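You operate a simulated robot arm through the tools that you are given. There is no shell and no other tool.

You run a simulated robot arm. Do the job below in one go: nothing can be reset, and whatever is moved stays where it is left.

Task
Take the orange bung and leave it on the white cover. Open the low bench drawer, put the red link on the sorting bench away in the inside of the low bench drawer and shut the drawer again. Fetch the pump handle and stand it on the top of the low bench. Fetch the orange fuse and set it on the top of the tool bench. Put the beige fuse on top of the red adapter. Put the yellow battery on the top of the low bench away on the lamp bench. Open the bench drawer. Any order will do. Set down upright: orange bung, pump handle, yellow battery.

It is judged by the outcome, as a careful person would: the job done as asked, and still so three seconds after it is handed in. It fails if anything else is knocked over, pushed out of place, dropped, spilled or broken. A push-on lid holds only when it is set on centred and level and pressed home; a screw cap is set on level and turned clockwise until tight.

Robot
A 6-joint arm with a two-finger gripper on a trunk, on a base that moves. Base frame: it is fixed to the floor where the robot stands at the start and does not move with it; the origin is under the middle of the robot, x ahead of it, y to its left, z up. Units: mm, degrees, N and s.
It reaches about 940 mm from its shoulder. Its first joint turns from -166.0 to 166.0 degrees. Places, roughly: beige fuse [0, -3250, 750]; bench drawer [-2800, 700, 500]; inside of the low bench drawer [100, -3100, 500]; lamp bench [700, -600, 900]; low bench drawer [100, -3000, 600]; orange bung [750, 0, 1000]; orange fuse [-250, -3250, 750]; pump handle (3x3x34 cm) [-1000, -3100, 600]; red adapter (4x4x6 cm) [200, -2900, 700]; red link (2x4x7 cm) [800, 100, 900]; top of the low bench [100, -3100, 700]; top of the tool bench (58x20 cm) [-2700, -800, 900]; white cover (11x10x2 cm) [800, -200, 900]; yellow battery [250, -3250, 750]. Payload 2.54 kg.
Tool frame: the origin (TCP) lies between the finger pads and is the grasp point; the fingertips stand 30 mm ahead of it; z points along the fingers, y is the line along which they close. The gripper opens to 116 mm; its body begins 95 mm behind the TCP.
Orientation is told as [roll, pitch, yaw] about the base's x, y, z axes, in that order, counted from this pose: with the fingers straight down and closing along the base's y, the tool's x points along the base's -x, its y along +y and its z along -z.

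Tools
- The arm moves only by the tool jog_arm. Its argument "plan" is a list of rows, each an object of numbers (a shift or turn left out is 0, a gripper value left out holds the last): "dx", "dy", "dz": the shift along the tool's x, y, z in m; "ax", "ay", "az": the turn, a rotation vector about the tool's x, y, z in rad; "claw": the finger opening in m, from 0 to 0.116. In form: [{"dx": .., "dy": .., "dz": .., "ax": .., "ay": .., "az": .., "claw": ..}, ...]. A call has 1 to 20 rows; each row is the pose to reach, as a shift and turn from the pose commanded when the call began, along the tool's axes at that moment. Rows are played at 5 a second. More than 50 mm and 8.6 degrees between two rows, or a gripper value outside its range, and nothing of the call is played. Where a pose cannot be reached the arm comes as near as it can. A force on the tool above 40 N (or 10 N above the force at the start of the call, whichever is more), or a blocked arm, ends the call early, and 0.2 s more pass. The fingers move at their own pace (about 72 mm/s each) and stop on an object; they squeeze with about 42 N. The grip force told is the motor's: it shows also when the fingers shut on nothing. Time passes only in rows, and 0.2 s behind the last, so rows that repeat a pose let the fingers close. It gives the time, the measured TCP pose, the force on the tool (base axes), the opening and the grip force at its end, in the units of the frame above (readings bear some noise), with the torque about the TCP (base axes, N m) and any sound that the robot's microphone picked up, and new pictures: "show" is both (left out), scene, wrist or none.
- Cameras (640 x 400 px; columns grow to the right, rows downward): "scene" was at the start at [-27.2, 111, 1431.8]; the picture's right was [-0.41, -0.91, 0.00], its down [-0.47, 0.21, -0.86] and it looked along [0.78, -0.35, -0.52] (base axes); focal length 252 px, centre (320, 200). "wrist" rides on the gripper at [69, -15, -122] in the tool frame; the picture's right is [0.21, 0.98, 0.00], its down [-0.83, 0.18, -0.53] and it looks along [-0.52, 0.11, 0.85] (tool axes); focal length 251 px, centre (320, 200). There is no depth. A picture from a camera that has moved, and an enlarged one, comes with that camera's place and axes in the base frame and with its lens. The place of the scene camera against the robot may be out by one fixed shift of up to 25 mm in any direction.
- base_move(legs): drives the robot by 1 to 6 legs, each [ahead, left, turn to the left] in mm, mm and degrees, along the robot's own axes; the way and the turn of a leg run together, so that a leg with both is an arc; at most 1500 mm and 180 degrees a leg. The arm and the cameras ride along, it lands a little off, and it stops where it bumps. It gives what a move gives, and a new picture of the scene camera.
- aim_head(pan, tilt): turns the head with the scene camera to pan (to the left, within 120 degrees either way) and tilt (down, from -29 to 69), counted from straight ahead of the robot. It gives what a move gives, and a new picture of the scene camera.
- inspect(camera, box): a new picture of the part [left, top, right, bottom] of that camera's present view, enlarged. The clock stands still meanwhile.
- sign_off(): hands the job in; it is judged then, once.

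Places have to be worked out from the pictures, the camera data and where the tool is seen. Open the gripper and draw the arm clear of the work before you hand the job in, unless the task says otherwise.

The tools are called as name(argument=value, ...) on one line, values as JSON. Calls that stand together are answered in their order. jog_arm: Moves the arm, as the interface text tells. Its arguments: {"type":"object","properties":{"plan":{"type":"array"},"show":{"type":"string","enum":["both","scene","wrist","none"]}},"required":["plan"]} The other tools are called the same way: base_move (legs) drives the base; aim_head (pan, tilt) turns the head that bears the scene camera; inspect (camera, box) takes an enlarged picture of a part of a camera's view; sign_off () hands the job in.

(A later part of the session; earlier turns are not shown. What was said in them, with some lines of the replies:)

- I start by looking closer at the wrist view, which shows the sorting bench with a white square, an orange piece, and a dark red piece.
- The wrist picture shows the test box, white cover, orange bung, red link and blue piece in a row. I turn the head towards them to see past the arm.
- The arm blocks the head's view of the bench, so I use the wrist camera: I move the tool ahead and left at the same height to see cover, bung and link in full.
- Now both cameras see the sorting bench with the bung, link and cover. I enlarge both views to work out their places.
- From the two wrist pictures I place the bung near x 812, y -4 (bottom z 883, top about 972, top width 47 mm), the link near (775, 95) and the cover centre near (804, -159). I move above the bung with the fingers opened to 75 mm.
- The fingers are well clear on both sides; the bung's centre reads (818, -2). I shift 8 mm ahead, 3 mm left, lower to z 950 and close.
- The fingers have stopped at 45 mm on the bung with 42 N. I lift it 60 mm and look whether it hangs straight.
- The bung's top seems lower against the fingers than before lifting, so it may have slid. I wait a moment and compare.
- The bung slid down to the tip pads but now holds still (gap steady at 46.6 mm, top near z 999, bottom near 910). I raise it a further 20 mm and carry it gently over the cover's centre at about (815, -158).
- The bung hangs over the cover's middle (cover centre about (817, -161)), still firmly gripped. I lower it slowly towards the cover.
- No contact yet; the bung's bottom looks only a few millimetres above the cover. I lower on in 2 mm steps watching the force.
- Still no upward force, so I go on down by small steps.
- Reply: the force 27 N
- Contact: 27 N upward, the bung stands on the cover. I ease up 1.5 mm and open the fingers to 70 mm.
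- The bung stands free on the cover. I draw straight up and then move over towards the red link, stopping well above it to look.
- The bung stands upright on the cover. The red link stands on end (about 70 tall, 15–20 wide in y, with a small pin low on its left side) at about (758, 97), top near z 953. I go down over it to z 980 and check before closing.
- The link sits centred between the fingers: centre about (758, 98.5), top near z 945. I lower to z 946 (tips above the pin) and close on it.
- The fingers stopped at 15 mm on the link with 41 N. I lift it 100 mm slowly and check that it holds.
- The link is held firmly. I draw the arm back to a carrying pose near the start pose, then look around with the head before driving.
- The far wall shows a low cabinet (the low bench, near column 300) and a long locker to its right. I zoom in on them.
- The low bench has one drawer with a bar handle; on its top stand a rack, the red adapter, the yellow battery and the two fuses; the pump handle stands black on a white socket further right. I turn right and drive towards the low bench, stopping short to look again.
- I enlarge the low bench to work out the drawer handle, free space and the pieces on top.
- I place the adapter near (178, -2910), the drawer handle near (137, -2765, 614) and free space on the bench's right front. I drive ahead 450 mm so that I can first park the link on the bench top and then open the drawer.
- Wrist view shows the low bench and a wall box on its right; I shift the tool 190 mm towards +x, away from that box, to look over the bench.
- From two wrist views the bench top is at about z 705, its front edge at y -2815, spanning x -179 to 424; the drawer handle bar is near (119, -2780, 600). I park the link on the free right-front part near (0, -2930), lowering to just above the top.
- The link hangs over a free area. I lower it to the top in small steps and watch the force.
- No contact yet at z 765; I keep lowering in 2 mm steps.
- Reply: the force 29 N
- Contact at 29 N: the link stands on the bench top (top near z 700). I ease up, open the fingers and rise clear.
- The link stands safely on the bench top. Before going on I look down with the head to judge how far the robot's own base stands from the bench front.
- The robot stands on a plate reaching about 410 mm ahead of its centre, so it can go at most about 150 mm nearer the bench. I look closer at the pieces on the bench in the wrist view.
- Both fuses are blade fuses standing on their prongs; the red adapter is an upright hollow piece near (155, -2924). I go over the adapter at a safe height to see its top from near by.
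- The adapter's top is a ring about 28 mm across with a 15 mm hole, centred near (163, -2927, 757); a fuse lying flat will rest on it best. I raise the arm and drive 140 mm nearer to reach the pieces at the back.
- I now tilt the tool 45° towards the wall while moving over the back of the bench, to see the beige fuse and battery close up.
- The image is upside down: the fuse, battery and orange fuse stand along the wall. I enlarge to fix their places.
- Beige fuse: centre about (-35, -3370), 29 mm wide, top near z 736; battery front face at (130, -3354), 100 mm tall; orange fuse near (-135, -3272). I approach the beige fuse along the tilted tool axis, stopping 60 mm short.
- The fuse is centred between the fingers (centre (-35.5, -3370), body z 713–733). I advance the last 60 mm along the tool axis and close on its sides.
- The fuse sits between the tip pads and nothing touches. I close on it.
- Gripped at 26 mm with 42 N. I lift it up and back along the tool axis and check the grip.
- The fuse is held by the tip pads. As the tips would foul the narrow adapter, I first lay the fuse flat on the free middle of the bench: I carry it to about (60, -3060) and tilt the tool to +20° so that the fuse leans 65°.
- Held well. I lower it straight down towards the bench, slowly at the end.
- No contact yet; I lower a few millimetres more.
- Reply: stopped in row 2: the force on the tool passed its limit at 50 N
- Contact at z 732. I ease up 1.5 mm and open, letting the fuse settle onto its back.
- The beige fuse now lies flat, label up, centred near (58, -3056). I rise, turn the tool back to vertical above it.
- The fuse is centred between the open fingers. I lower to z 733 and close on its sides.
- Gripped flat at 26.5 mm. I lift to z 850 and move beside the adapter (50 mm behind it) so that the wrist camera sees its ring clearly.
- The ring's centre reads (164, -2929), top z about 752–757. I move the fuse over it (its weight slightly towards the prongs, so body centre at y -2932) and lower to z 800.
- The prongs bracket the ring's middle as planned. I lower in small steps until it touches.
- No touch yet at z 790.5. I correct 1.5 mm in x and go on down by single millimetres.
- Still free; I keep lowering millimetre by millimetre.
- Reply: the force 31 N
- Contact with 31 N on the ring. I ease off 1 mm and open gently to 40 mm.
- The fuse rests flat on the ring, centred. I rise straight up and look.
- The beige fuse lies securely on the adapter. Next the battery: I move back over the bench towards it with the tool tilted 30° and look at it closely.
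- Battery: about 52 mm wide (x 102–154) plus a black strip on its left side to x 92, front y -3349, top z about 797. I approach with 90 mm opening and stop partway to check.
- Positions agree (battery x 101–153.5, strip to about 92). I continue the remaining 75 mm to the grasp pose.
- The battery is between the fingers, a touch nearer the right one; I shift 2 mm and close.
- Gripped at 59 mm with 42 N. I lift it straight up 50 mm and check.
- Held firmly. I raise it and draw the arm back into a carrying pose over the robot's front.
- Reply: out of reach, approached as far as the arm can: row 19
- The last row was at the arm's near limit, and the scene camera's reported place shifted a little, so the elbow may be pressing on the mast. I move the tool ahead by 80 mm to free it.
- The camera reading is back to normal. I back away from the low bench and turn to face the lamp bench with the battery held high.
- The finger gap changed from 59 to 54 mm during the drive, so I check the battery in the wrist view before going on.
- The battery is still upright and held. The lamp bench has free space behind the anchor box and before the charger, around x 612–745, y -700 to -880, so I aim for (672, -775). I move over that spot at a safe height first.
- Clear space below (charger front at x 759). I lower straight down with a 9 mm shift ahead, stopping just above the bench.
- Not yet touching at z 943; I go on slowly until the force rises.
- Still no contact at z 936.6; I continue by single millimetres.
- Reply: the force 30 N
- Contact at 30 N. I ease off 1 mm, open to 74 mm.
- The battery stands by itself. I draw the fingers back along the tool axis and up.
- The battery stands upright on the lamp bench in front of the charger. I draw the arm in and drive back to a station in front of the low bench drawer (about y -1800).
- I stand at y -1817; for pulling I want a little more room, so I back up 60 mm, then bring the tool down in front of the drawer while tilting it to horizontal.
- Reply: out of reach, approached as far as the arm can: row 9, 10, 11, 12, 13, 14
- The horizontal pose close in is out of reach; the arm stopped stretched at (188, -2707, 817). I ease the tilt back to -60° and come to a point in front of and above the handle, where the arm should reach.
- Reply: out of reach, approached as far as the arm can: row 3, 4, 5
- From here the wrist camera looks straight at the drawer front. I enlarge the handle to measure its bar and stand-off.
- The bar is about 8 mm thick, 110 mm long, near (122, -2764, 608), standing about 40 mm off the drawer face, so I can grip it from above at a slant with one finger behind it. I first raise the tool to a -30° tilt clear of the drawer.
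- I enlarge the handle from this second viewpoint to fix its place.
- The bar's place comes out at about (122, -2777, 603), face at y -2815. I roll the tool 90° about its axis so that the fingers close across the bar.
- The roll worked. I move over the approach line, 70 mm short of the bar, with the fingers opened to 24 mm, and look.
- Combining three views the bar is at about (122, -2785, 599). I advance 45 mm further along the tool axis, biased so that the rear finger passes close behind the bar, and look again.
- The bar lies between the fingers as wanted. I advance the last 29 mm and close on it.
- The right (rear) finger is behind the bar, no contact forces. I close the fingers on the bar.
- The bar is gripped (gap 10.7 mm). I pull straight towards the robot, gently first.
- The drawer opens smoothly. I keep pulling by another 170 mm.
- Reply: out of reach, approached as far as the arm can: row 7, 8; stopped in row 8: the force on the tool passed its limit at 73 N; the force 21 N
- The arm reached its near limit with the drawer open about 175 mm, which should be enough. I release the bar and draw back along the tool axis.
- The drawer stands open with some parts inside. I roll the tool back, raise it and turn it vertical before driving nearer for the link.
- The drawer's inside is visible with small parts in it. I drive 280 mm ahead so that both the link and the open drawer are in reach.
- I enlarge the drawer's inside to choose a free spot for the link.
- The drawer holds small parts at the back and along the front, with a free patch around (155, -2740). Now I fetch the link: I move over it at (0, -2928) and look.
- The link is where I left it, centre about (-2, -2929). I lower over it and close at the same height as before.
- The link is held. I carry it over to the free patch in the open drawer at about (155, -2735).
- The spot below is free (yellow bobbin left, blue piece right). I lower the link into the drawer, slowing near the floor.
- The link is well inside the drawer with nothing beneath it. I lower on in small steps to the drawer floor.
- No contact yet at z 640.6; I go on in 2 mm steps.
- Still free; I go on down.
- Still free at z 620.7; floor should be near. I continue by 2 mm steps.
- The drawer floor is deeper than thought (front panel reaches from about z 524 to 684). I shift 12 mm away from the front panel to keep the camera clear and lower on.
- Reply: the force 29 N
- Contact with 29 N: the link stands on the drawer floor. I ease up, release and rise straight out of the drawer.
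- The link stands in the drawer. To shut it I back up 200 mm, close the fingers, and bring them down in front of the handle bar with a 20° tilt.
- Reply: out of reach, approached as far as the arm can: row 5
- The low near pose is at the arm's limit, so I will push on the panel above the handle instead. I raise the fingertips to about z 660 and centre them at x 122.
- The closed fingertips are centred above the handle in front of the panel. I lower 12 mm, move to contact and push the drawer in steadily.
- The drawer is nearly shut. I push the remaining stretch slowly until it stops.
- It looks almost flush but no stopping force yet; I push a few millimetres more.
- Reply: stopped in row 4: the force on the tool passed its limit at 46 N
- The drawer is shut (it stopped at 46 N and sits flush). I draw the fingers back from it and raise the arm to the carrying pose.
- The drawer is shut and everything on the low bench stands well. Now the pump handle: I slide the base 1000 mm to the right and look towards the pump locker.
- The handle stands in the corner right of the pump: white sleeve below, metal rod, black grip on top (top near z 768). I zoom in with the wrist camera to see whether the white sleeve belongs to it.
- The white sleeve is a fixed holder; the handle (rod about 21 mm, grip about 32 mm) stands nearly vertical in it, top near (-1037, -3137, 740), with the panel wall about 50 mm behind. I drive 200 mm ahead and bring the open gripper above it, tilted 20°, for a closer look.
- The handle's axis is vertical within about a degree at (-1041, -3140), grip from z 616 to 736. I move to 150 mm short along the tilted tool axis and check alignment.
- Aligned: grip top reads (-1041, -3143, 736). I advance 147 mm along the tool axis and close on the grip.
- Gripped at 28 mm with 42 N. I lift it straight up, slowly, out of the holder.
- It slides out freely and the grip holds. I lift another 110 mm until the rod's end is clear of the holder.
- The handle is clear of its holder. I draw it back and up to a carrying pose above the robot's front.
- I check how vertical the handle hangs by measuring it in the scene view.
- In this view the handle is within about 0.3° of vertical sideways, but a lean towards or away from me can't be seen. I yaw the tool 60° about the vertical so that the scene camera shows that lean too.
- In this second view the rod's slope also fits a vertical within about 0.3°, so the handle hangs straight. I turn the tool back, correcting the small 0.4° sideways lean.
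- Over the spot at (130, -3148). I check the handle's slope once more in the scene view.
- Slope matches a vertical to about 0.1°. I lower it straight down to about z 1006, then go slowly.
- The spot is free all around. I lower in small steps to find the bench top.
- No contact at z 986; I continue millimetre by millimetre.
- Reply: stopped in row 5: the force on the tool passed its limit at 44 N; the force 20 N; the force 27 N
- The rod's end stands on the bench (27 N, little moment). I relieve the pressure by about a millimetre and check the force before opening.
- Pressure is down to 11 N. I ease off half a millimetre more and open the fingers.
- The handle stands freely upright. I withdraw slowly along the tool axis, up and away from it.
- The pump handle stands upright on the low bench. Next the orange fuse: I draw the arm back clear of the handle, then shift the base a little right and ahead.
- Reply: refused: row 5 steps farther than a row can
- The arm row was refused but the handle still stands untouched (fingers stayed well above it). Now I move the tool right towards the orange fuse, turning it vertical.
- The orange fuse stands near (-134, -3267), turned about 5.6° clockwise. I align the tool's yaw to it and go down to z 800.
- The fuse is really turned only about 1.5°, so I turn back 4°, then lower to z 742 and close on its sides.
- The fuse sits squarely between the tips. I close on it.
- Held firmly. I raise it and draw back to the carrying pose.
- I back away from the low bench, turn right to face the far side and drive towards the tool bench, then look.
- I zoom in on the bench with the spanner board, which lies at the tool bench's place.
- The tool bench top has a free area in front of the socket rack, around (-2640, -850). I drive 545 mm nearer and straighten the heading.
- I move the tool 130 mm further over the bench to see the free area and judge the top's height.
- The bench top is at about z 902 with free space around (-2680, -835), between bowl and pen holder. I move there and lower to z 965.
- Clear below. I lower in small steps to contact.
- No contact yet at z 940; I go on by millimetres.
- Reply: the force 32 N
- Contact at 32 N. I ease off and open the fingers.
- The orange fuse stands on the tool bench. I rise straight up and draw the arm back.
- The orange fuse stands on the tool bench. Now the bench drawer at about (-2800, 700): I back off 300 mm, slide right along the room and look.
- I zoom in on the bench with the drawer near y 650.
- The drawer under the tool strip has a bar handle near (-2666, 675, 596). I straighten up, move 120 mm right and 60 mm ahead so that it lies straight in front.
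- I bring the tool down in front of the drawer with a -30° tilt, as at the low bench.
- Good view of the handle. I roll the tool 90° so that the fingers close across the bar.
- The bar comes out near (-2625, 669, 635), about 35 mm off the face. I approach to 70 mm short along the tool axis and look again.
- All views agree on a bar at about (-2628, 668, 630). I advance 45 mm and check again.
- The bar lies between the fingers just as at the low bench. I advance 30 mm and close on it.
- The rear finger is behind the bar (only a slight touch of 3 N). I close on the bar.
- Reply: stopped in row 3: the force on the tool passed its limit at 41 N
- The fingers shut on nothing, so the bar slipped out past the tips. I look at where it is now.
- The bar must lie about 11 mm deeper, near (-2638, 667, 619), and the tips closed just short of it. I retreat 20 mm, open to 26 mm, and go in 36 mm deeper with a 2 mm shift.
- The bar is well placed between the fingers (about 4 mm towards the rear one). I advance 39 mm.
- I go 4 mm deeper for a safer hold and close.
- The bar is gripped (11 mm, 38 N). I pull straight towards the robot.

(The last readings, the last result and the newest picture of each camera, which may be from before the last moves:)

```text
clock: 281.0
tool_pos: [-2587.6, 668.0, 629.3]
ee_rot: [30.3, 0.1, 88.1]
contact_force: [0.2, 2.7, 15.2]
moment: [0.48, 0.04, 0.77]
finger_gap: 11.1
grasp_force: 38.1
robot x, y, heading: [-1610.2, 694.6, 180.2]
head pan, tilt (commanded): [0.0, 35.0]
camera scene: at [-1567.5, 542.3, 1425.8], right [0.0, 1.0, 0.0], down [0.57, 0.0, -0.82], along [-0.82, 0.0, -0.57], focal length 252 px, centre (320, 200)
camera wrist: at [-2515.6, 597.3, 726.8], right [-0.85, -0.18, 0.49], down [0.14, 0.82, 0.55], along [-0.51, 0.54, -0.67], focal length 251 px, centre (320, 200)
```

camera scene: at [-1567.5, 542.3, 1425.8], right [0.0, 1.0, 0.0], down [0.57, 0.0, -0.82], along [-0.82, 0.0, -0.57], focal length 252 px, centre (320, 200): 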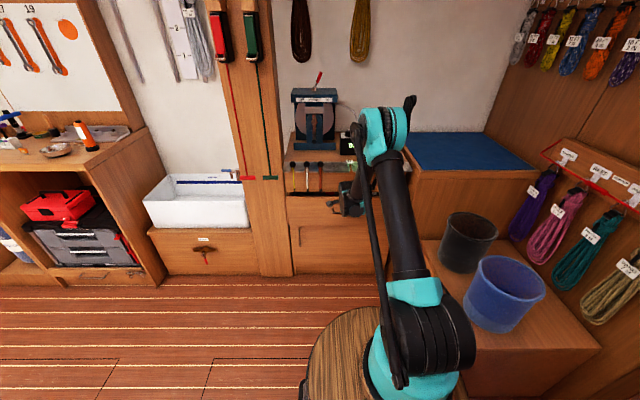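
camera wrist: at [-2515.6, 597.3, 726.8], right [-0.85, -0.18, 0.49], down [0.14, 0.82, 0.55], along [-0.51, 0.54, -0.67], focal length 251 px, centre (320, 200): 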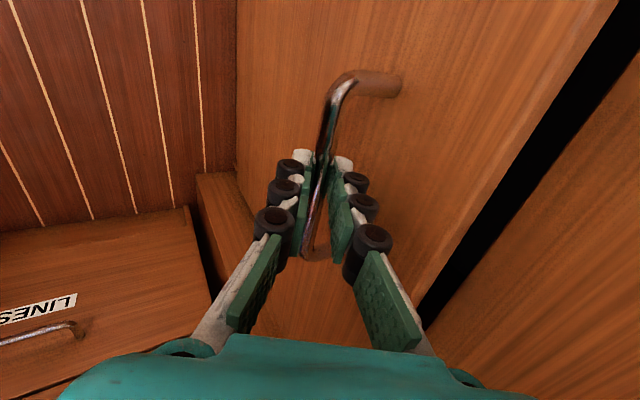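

It opens smoothly. I pull another 125 mm.

jog_arm(plan=[{"dx": -0.0007, "dy": -0.0173, "dz": -0.01}, {"dx": -0.0013, "dy": -0.0346, "dz": -0.02}, {"dx": -0.002, "dy": -0.052, "dz": -0.03}, {"dx": -0.0026, "dy": -0.0693, "dz": -0.04}, {"dx": -0.0033, "dy": -0.0866, "dz": -0.05}, {"dx": -0.004, "dy": -0.1039, "dz": -0.06}])

```text
clock: 282.4
tool_pos: [-2469.9, 669.9, 630.6]
ee_rot: [30.1, 0.1, 88.0]
contact_force: [0.6, 11.6, 9.2]
moment: [0.55, 0.05, 0.64]
finger_gap: 11.1
grasp_force: 38.2
robot x, y, heading: [-1610.9, 691.6, 180.0]
head pan, tilt (commanded): [0.0, 35.0]
camera scene: at [-1567.9, 542.6, 1425.8], right [0.0, 1.0, 0.0], down [0.57, 0.0, -0.82], along [-0.82, 0.0, -0.57], focal length 252 px, centre (320, 200)
camera wrist: at [-2397.9, 597.0, 726.8], right [-0.85, -0.18, 0.49], down [0.14, 0.82, 0.55], along [-0.5, 0.54, -0.68], focal length 251 px, centre (320, 200)
```

scene: 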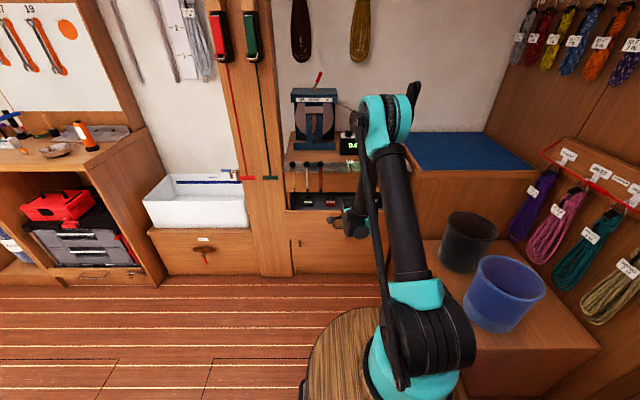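
wrist: 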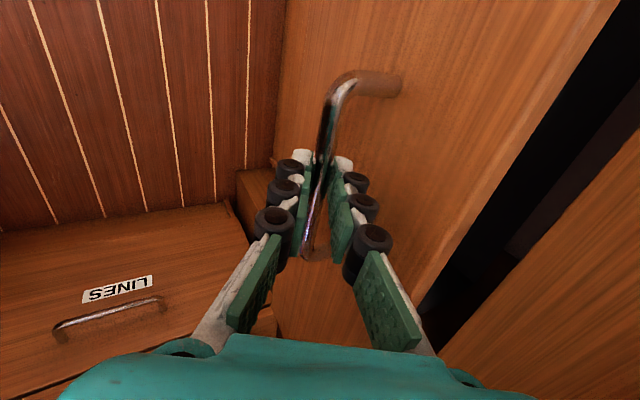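

The drawer is open about 158 mm, at the arm's near limit. To open it further I first relieve the 12 N sideways force by 3 mm, keeping the grip.

jog_arm(plan=[{"dx": -0.0015}, {"dx": -0.003}, {"dx": -0.003}], show="none")

```text
clock: 283.2
tool_pos: [-2471.5, 667.6, 629.4]
ee_rot: [30.1, 0.2, 88.1]
contact_force: [1.1, -10.0, 0.6]
moment: [0.26, -0.02, 0.89]
finger_gap: 11.2
grasp_force: 37.8
robot x, y, heading: [-1609.7, 694.7, 180.0]
head pan, tilt (commanded): [0.0, 35.0]
```

The force flipped to -10 N, so half the shift is right. I set that, then draw the drawer further by backing the base slowly 60 mm with the bar held.

jog_arm(plan=[{"dx": 0.0015}, {"dx": 0.0015}], show="none")

base_move(legs=[[-60, 0, 0]])

```text
clock: 283.8
tool_pos: [-2470.3, 668.5, 629.8]
ee_rot: [30.1, 0.1, 88.0]
contact_force: [-0.4, -10.8, -8.1]
moment: [0.02, -0.04, 0.97]
finger_gap: 11.1
grasp_force: 39.1
robot x, y, heading: [-1609.7, 695.7, 179.9]
head pan, tilt (commanded): [0.0, 35.0]
```

```text
clock: 284.8
tool_pos: [-2408.6, 668.5, 629.4]
ee_rot: [30.2, 0.1, 88.1]
contact_force: [-1.0, -15.5, -10.5]
moment: [0.19, -0.02, 0.82]
finger_gap: 11.3
grasp_force: 38.3
robot x, y, heading: [-1547.0, 696.1, 179.8]
head pan, tilt (commanded): [0.0, 35.0]
camera scene: at [-1507.6, 541.6, 1425.7], right [0.0, 1.0, 0.0], down [0.57, 0.0, -0.82], along [-0.82, 0.0, -0.57], focal length 252 px, centre (320, 200)
```

scene: 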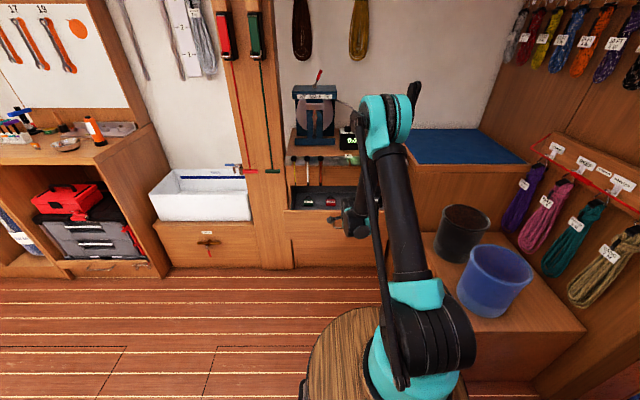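

That worked gently; the drawer is now out about 220 mm. I back another 50 mm.

base_move(legs=[[-50, 0, 0]])

```text
clock: 285.7
tool_pos: [-2359.1, 669.1, 629.6]
ee_rot: [30.1, 0.1, 88.2]
contact_force: [-1.3, -4.1, -7.7]
moment: [0.46, -0.03, 0.71]
finger_gap: 11.1
grasp_force: 38.2
robot x, y, heading: [-1494.8, 696.4, 180.0]
head pan, tilt (commanded): [0.0, 35.0]
camera scene: at [-1457.2, 541.8, 1425.8], right [0.0, 1.0, 0.0], down [0.57, 0.0, -0.82], along [-0.82, 0.0, -0.57], focal length 252 px, centre (320, 200)
```

scene: 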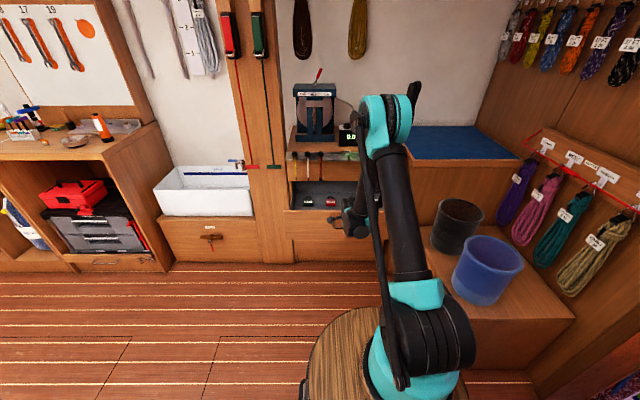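

The drawer stands open by about 270 mm, which is plenty. I release the bar and withdraw along the tool axis.

jog_arm(plan=[{"claw": 0.024}, {"claw": 0.027}, {"claw": 0.027}], show="none")

jog_arm(plan=[{"dz": -0.02, "dy": -0.001}, {"dz": -0.045, "dy": -0.001}, {"dz": -0.085}, {"dz": -0.125}, {"dz": -0.165}, {"dz": -0.205}])

```text
clock: 286.5
tool_pos: [-2359.3, 667.8, 629.0]
ee_rot: [30.1, 0.1, 88.1]
contact_force: [-0.2, 0.1, 0.2]
moment: [0.0, -0.04, 0.0]
finger_gap: 27.3
grasp_force: 0.1
robot x, y, heading: [-1500.3, 690.5, 180.0]
head pan, tilt (commanded): [0.0, 35.0]
```

```text
clock: 287.9
tool_pos: [-2257.4, 667.3, 806.7]
ee_rot: [30.1, 0.3, 88.1]
contact_force: [-0.7, 0.4, 0.1]
moment: [0.02, -0.07, -0.02]
finger_gap: 27.0
grasp_force: 0.0
robot x, y, heading: [-1499.2, 693.0, 179.8]
head pan, tilt (commanded): [0.0, 35.0]
camera scene: at [-1457.2, 541.9, 1425.8], right [0.0, 1.0, 0.0], down [0.57, 0.0, -0.82], along [-0.82, 0.0, -0.57], focal length 252 px, centre (320, 200)
camera wrist: at [-2186.1, 594.5, 904.6], right [-0.85, -0.18, 0.49], down [0.14, 0.82, 0.55], along [-0.51, 0.54, -0.68], focal length 251 px, centre (320, 200)
```

scene: 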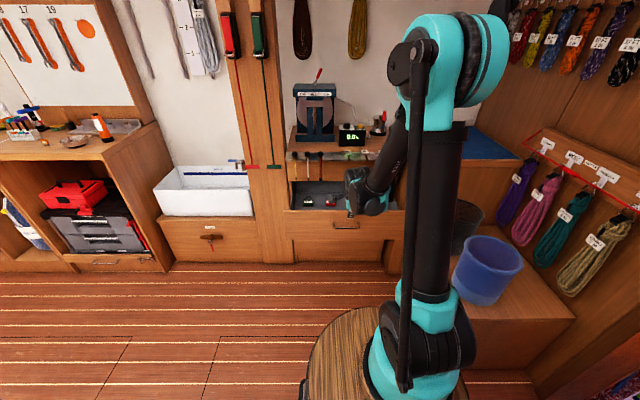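
wrist: 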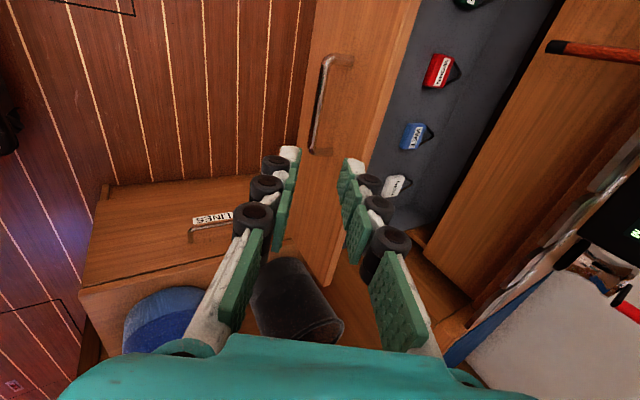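

The drawer is open and the hanging tools are undisturbed. I raise the arm clear with the gripper open.

jog_arm(plan=[{"dz": -0.045, "dy": 0.006, "claw": 0.06}, {"dz": -0.09, "dy": 0.012}, {"dz": -0.135, "dy": 0.018}, {"dz": -0.18, "dy": 0.025}, {"dz": -0.225, "dy": 0.031}, {"dz": -0.266, "dy": 0.038}], show="scene")

inspect(camera="scene", box=[270, 110, 430, 260])

```text
clock: 289.3
tool_pos: [-2157.7, 663.9, 1056.0]
ee_rot: [30.2, 0.1, 88.1]
contact_force: [-0.7, 0.2, 0.6]
moment: [0.0, 0.0, 0.01]
finger_gap: 60.1
grasp_force: 0.0
robot x, y, heading: [-1494.8, 693.4, 180.0]
head pan, tilt (commanded): [0.0, 35.0]
camera scene: at [-1457.0, 541.9, 1425.8], right [0.0, 1.0, 0.0], down [0.57, 0.0, -0.82], along [-0.82, 0.0, -0.57], focal length 252 px, centre (320, 200)
```

scene: 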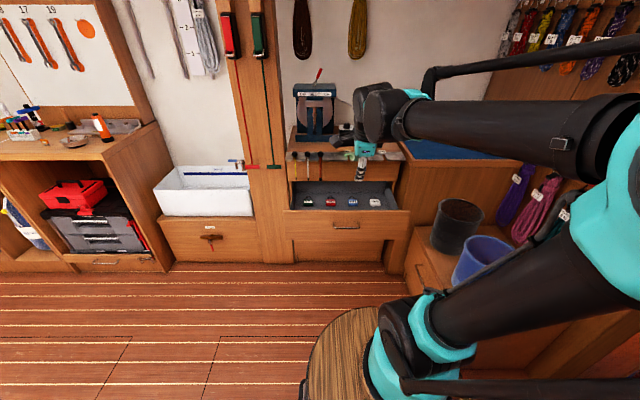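

```text
2.67 times, centred on (350, 185) of scene
camera zoom: at [-1457.0, 541.9, 1425.8], right [0.0, 1.0, 0.0], down [0.57, 0.0, -0.82], along [-0.82, 0.0, -0.57], focal length 673 px, centre (240, 240)
```

zoom: 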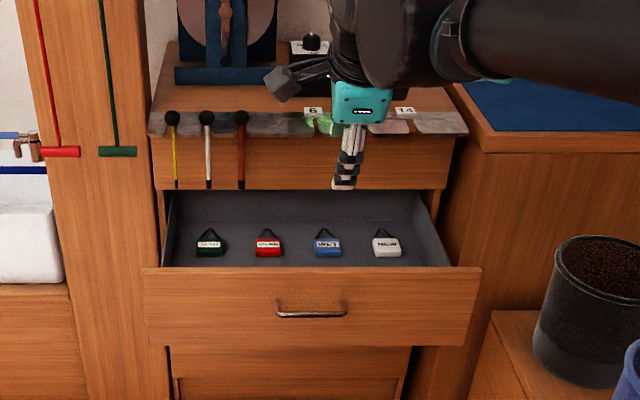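

The drawer stands wide open, its contents undisturbed. I back off and turn to check the other results from afar.

base_move(legs=[[-500, 0, 0], [0, 0, 100]])

aim_head(pan=25, tilt=15)

```text
clock: 293.9
tool_pos: [-1578.9, 361.1, 1055.5]
ee_rot: [30.1, 0.3, 111.2]
contact_force: [-1.1, 0.3, 1.0]
moment: [0.03, 0.0, -0.02]
finger_gap: 60.0
grasp_force: 0.0
robot x, y, heading: [-989.2, 643.4, -157.0]
head pan, tilt (commanded): [0.0, 35.0]
stopped in leg 2: the robot was blocked; the commanded pose is now the measured one
camera scene: at [-887.1, 519.0, 1425.8], right [-0.39, 0.92, 0.0], down [0.53, 0.22, -0.82], along [-0.75, -0.32, -0.57], focal length 252 px, centre (320, 200)
```

scene: 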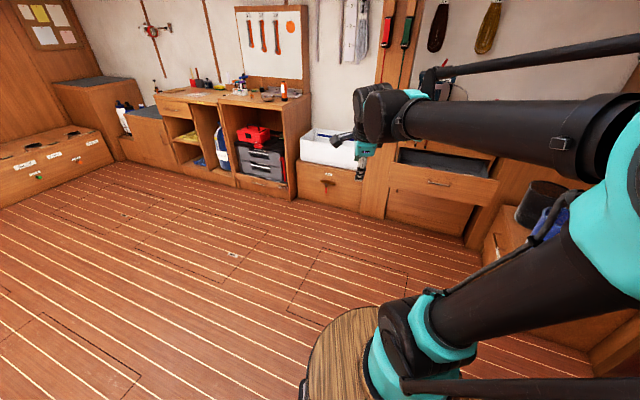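

```text
clock: 294.8
tool_pos: [-1579.5, 360.5, 1056.3]
ee_rot: [30.1, 0.2, 111.2]
contact_force: [-0.6, -0.2, 0.0]
moment: [-0.01, -0.01, 0.01]
finger_gap: 60.1
grasp_force: 0.0
robot x, y, heading: [-983.6, 645.7, -157.2]
head pan, tilt (commanded): [25.0, 15.0]
camera scene: at [-868.6, 484.0, 1457.7], right [-0.74, 0.67, 0.0], down [0.17, 0.19, -0.97], along [-0.65, -0.72, -0.26], focal length 252 px, centre (320, 200)
```

scene: 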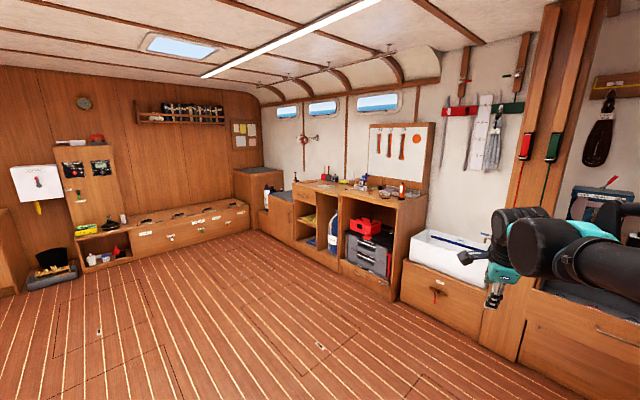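

The turn was blocked by something. I look to the right to see what the robot touches before moving further.

aim_head(pan=-70, tilt=30)

aim_head(pan=-118, tilt=35)

aim_head(pan=118, tilt=35)

```text
clock: 296.5
tool_pos: [-1579.0, 361.3, 1054.4]
ee_rot: [30.1, 0.2, 111.2]
contact_force: [0.1, -0.9, -0.1]
moment: [-0.02, -0.03, -0.01]
finger_gap: 60.0
grasp_force: 0.1
robot x, y, heading: [-986.8, 649.2, -156.8]
head pan, tilt (commanded): [-70.0, 30.0]
camera scene: at [-867.7, 619.5, 1433.6], right [0.73, 0.68, 0.0], down [0.34, -0.37, -0.87], along [-0.59, 0.63, -0.5], focal length 252 px, centre (320, 200)
```

scene: 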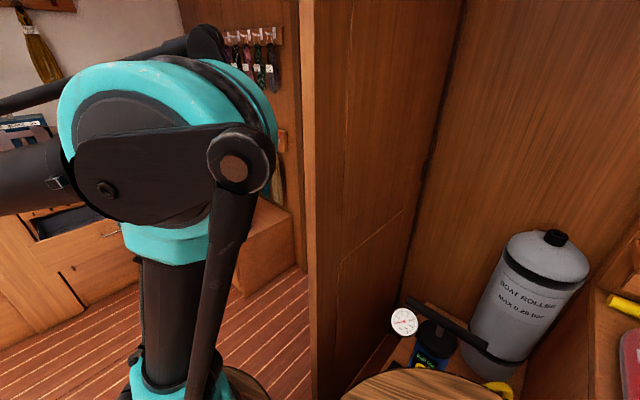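

```text
clock: 297.7
tool_pos: [-1577.8, 360.5, 1054.4]
ee_rot: [30.1, 0.2, 111.2]
contact_force: [0.7, 0.1, -0.1]
moment: [0.02, -0.04, -0.03]
finger_gap: 60.0
grasp_force: 0.0
robot x, y, heading: [-990.1, 649.0, -157.1]
head pan, tilt (commanded): [-118.0, 35.0]
camera scene: at [-798.4, 641.1, 1425.8], right [1.0, -0.09, 0.0], down [-0.05, -0.57, -0.82], along [0.07, 0.82, -0.57], focal length 252 px, centre (320, 200)
```

scene: 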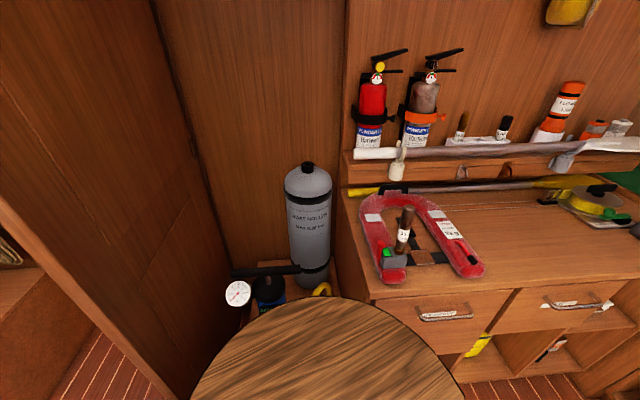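

```text
clock: 301.0
tool_pos: [-1579.8, 361.6, 1056.2]
ee_rot: [30.1, 0.2, 111.2]
contact_force: [0.3, -0.4, -0.1]
moment: [0.0, -0.01, -0.03]
finger_gap: 60.1
grasp_force: 0.1
robot x, y, heading: [-990.2, 648.5, -157.0]
head pan, tilt (commanded): [118.0, 35.0]
camera scene: at [-737.6, 497.9, 1425.8], right [-0.63, -0.78, 0.0], down [-0.45, 0.36, -0.82], along [0.64, -0.52, -0.57], focal length 252 px, centre (320, 200)
```

scene: 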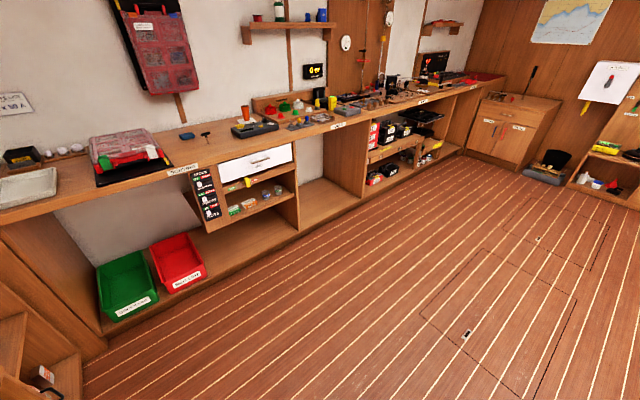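

The rear of the robot came against the bench at its back (right side). I move away sideways to the left, then look back to check that nothing there was disturbed.

base_move(legs=[[0, 350, 0]])

aim_head(pan=-118, tilt=40)

inspect(camera="scene", box=[150, 60, 550, 310])

```text
clock: 303.3
tool_pos: [-1437.0, 31.7, 1055.8]
ee_rot: [30.2, 0.3, 111.6]
contact_force: [0.2, -0.7, -0.8]
moment: [0.01, -0.02, 0.04]
finger_gap: 60.0
grasp_force: 0.0
robot x, y, heading: [-843.6, 320.3, -156.5]
head pan, tilt (commanded): [118.0, 35.0]
camera scene: at [-597.2, 174.4, 1425.8], right [-0.62, -0.78, 0.0], down [-0.45, 0.36, -0.82], along [0.64, -0.51, -0.57], focal length 252 px, centre (320, 200)
```

scene: 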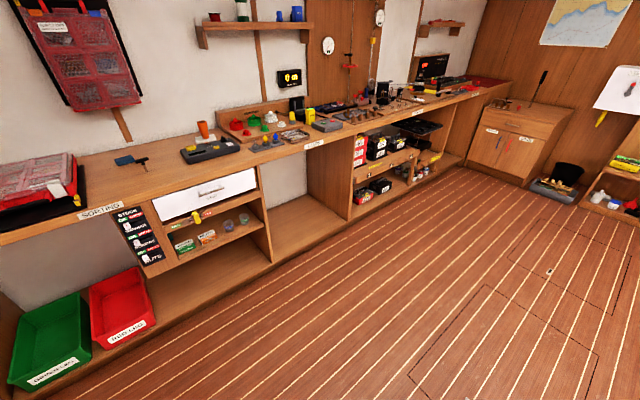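

```text
clock: 306.7
tool_pos: [-1437.4, 31.6, 1055.1]
ee_rot: [30.1, 0.2, 111.6]
contact_force: [0.4, -0.1, 0.2]
moment: [0.0, 0.02, -0.01]
finger_gap: 60.0
grasp_force: 0.1
robot x, y, heading: [-846.9, 326.0, -156.4]
head pan, tilt (commanded): [-118.0, 40.0]
camera scene: at [-659.3, 314.1, 1418.2], right [1.0, -0.08, 0.0], down [-0.05, -0.64, -0.77], along [0.06, 0.76, -0.64], focal length 252 px, centre (320, 200)
```

scene: 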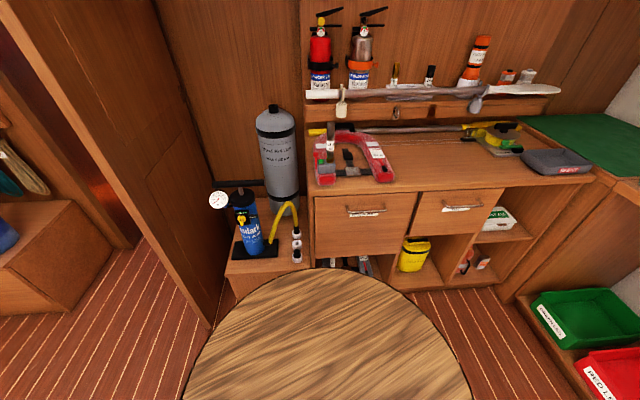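

```text
1.60 times, centred on (350, 185) of scene
camera zoom: at [-659.3, 314.1, 1418.2], right [1.0, -0.08, 0.0], down [-0.05, -0.64, -0.77], along [0.06, 0.76, -0.64], focal length 404 px, centre (272, 224)
```

zoom: 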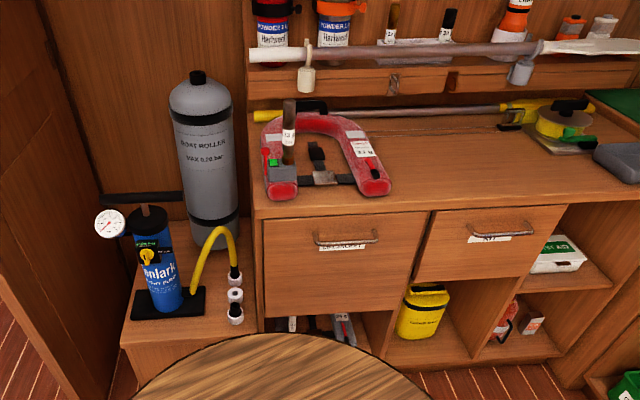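

The pieces near the back bench (foot pump with gauge, tank, horseshoe buoy) all stand in order; the base only touched furniture. I turn the head back to the long bench and check the results there.

aim_head(pan=110, tilt=22)

inspect(camera="scene", box=[140, 90, 380, 240])

inspect(camera="scene", box=[420, 60, 580, 180])

```text
clock: 309.9
tool_pos: [-1437.6, 31.7, 1055.7]
ee_rot: [30.1, 0.1, 111.6]
contact_force: [0.1, -0.1, -0.2]
moment: [0.01, -0.03, 0.01]
finger_gap: 60.1
grasp_force: 0.0
robot x, y, heading: [-843.2, 321.0, -156.7]
head pan, tilt (commanded): [110.0, 22.0]
camera scene: at [-602.3, 161.9, 1446.4], right [-0.73, -0.69, 0.0], down [-0.26, 0.27, -0.93], along [0.64, -0.67, -0.37], focal length 252 px, centre (320, 200)
```

scene: 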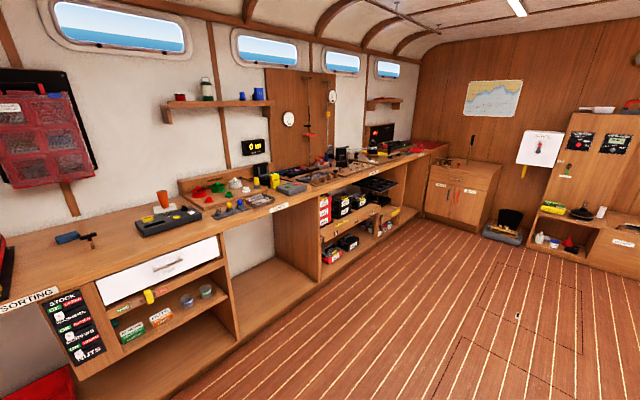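

```text
2.67 times, centred on (260, 165) of scene
camera zoom: at [-602.3, 161.9, 1446.4], right [-0.73, -0.69, 0.0], down [-0.26, 0.27, -0.93], along [0.64, -0.67, -0.37], focal length 673 px, centre (480, 293)
```

zoom: 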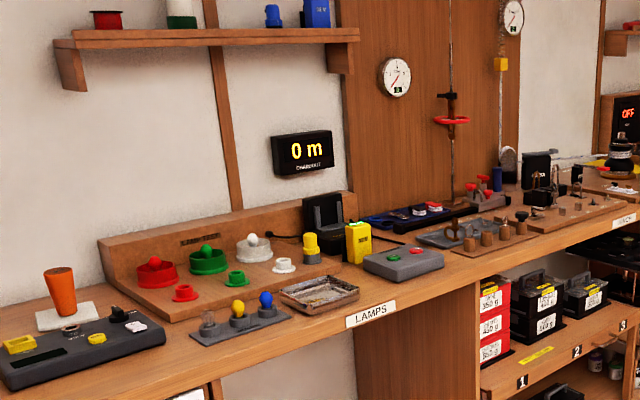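

```text
3.33 times, centred on (500, 120) of scene
camera zoom: at [-602.3, 161.9, 1446.4], right [-0.73, -0.69, 0.0], down [-0.26, 0.27, -0.93], along [0.64, -0.67, -0.37], focal length 842 px, centre (-280, 467)
```

zoom: 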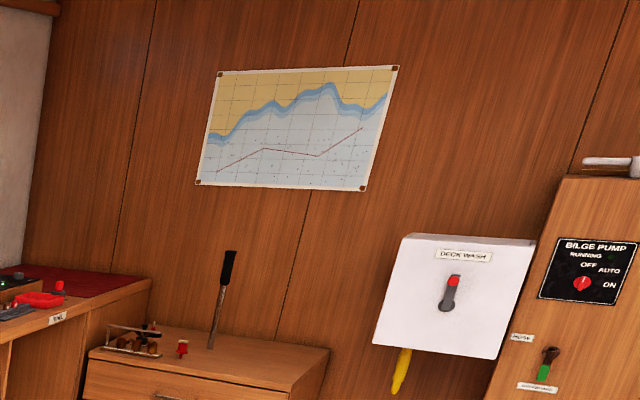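

All results look right; I enlarge the bung on its cover and the battery to make sure they stand straight.

inspect(camera="scene", box=[140, 175, 210, 225])

inspect(camera="scene", box=[230, 150, 330, 220])

```text
8.00 times, centred on (175, 200) of scene
camera zoom: at [-602.3, 161.9, 1446.4], right [-0.73, -0.69, 0.0], down [-0.26, 0.27, -0.93], along [0.64, -0.67, -0.37], focal length 2020 px, centre (1480, 200)
```

zoom: 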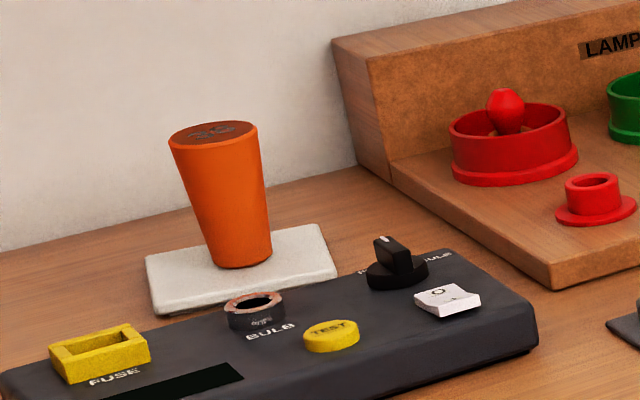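

```text
5.71 times, centred on (280, 185) of scene
camera zoom: at [-602.3, 161.9, 1446.4], right [-0.73, -0.69, 0.0], down [-0.26, 0.27, -0.93], along [0.64, -0.67, -0.37], focal length 1443 px, centre (549, 286)
```

zoom: 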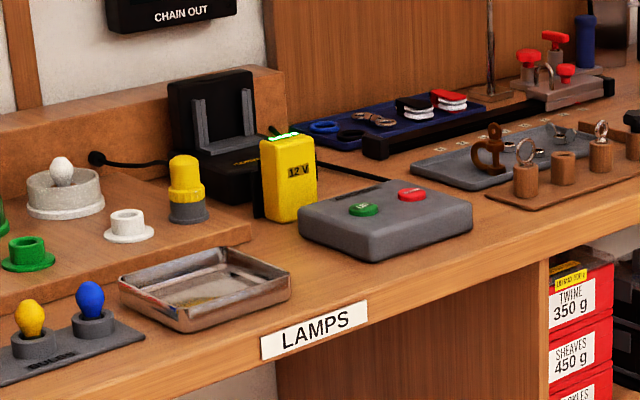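

Bung, battery, pump handle and fuses all stand or lie as asked, the low bench drawer is shut and the bench drawer open; the gripper is open and the arm clear. I hand the job in.

sign_off()

```text
The job is handed in.
```

I finished all seven tasks and handed the job in. I checked most of the results from a distance first.

| Task | Result |
|---|---|
| Orange bung | Stands upright on the white cover. |
| Red link | Stands on the floor of the low bench drawer. The drawer is pushed shut until it stopped. |
| Pump handle | Stands upright on the low bench. I lifted it out of its white holder, which stayed in place. |
| Orange fuse | Stands on its prongs on the tool bench. |
| Beige fuse | Lies flat on top of the red adapter, because it would not have stood steadily on the narrow ring. |
| Yellow battery | Stands upright on the lamp bench, in front of the charger. |
| Bench drawer | Open by about 270 mm. |

- **Bump while turning:** near the end, the base was blocked once while turning, most likely by the bench behind it. The items there looked in order afterwards, but I had no earlier picture to compare.
- **Slip on the drawer bar:** my first grip on the bench drawer's handle slipped off before I got a firm hold. I saw no harm from it.
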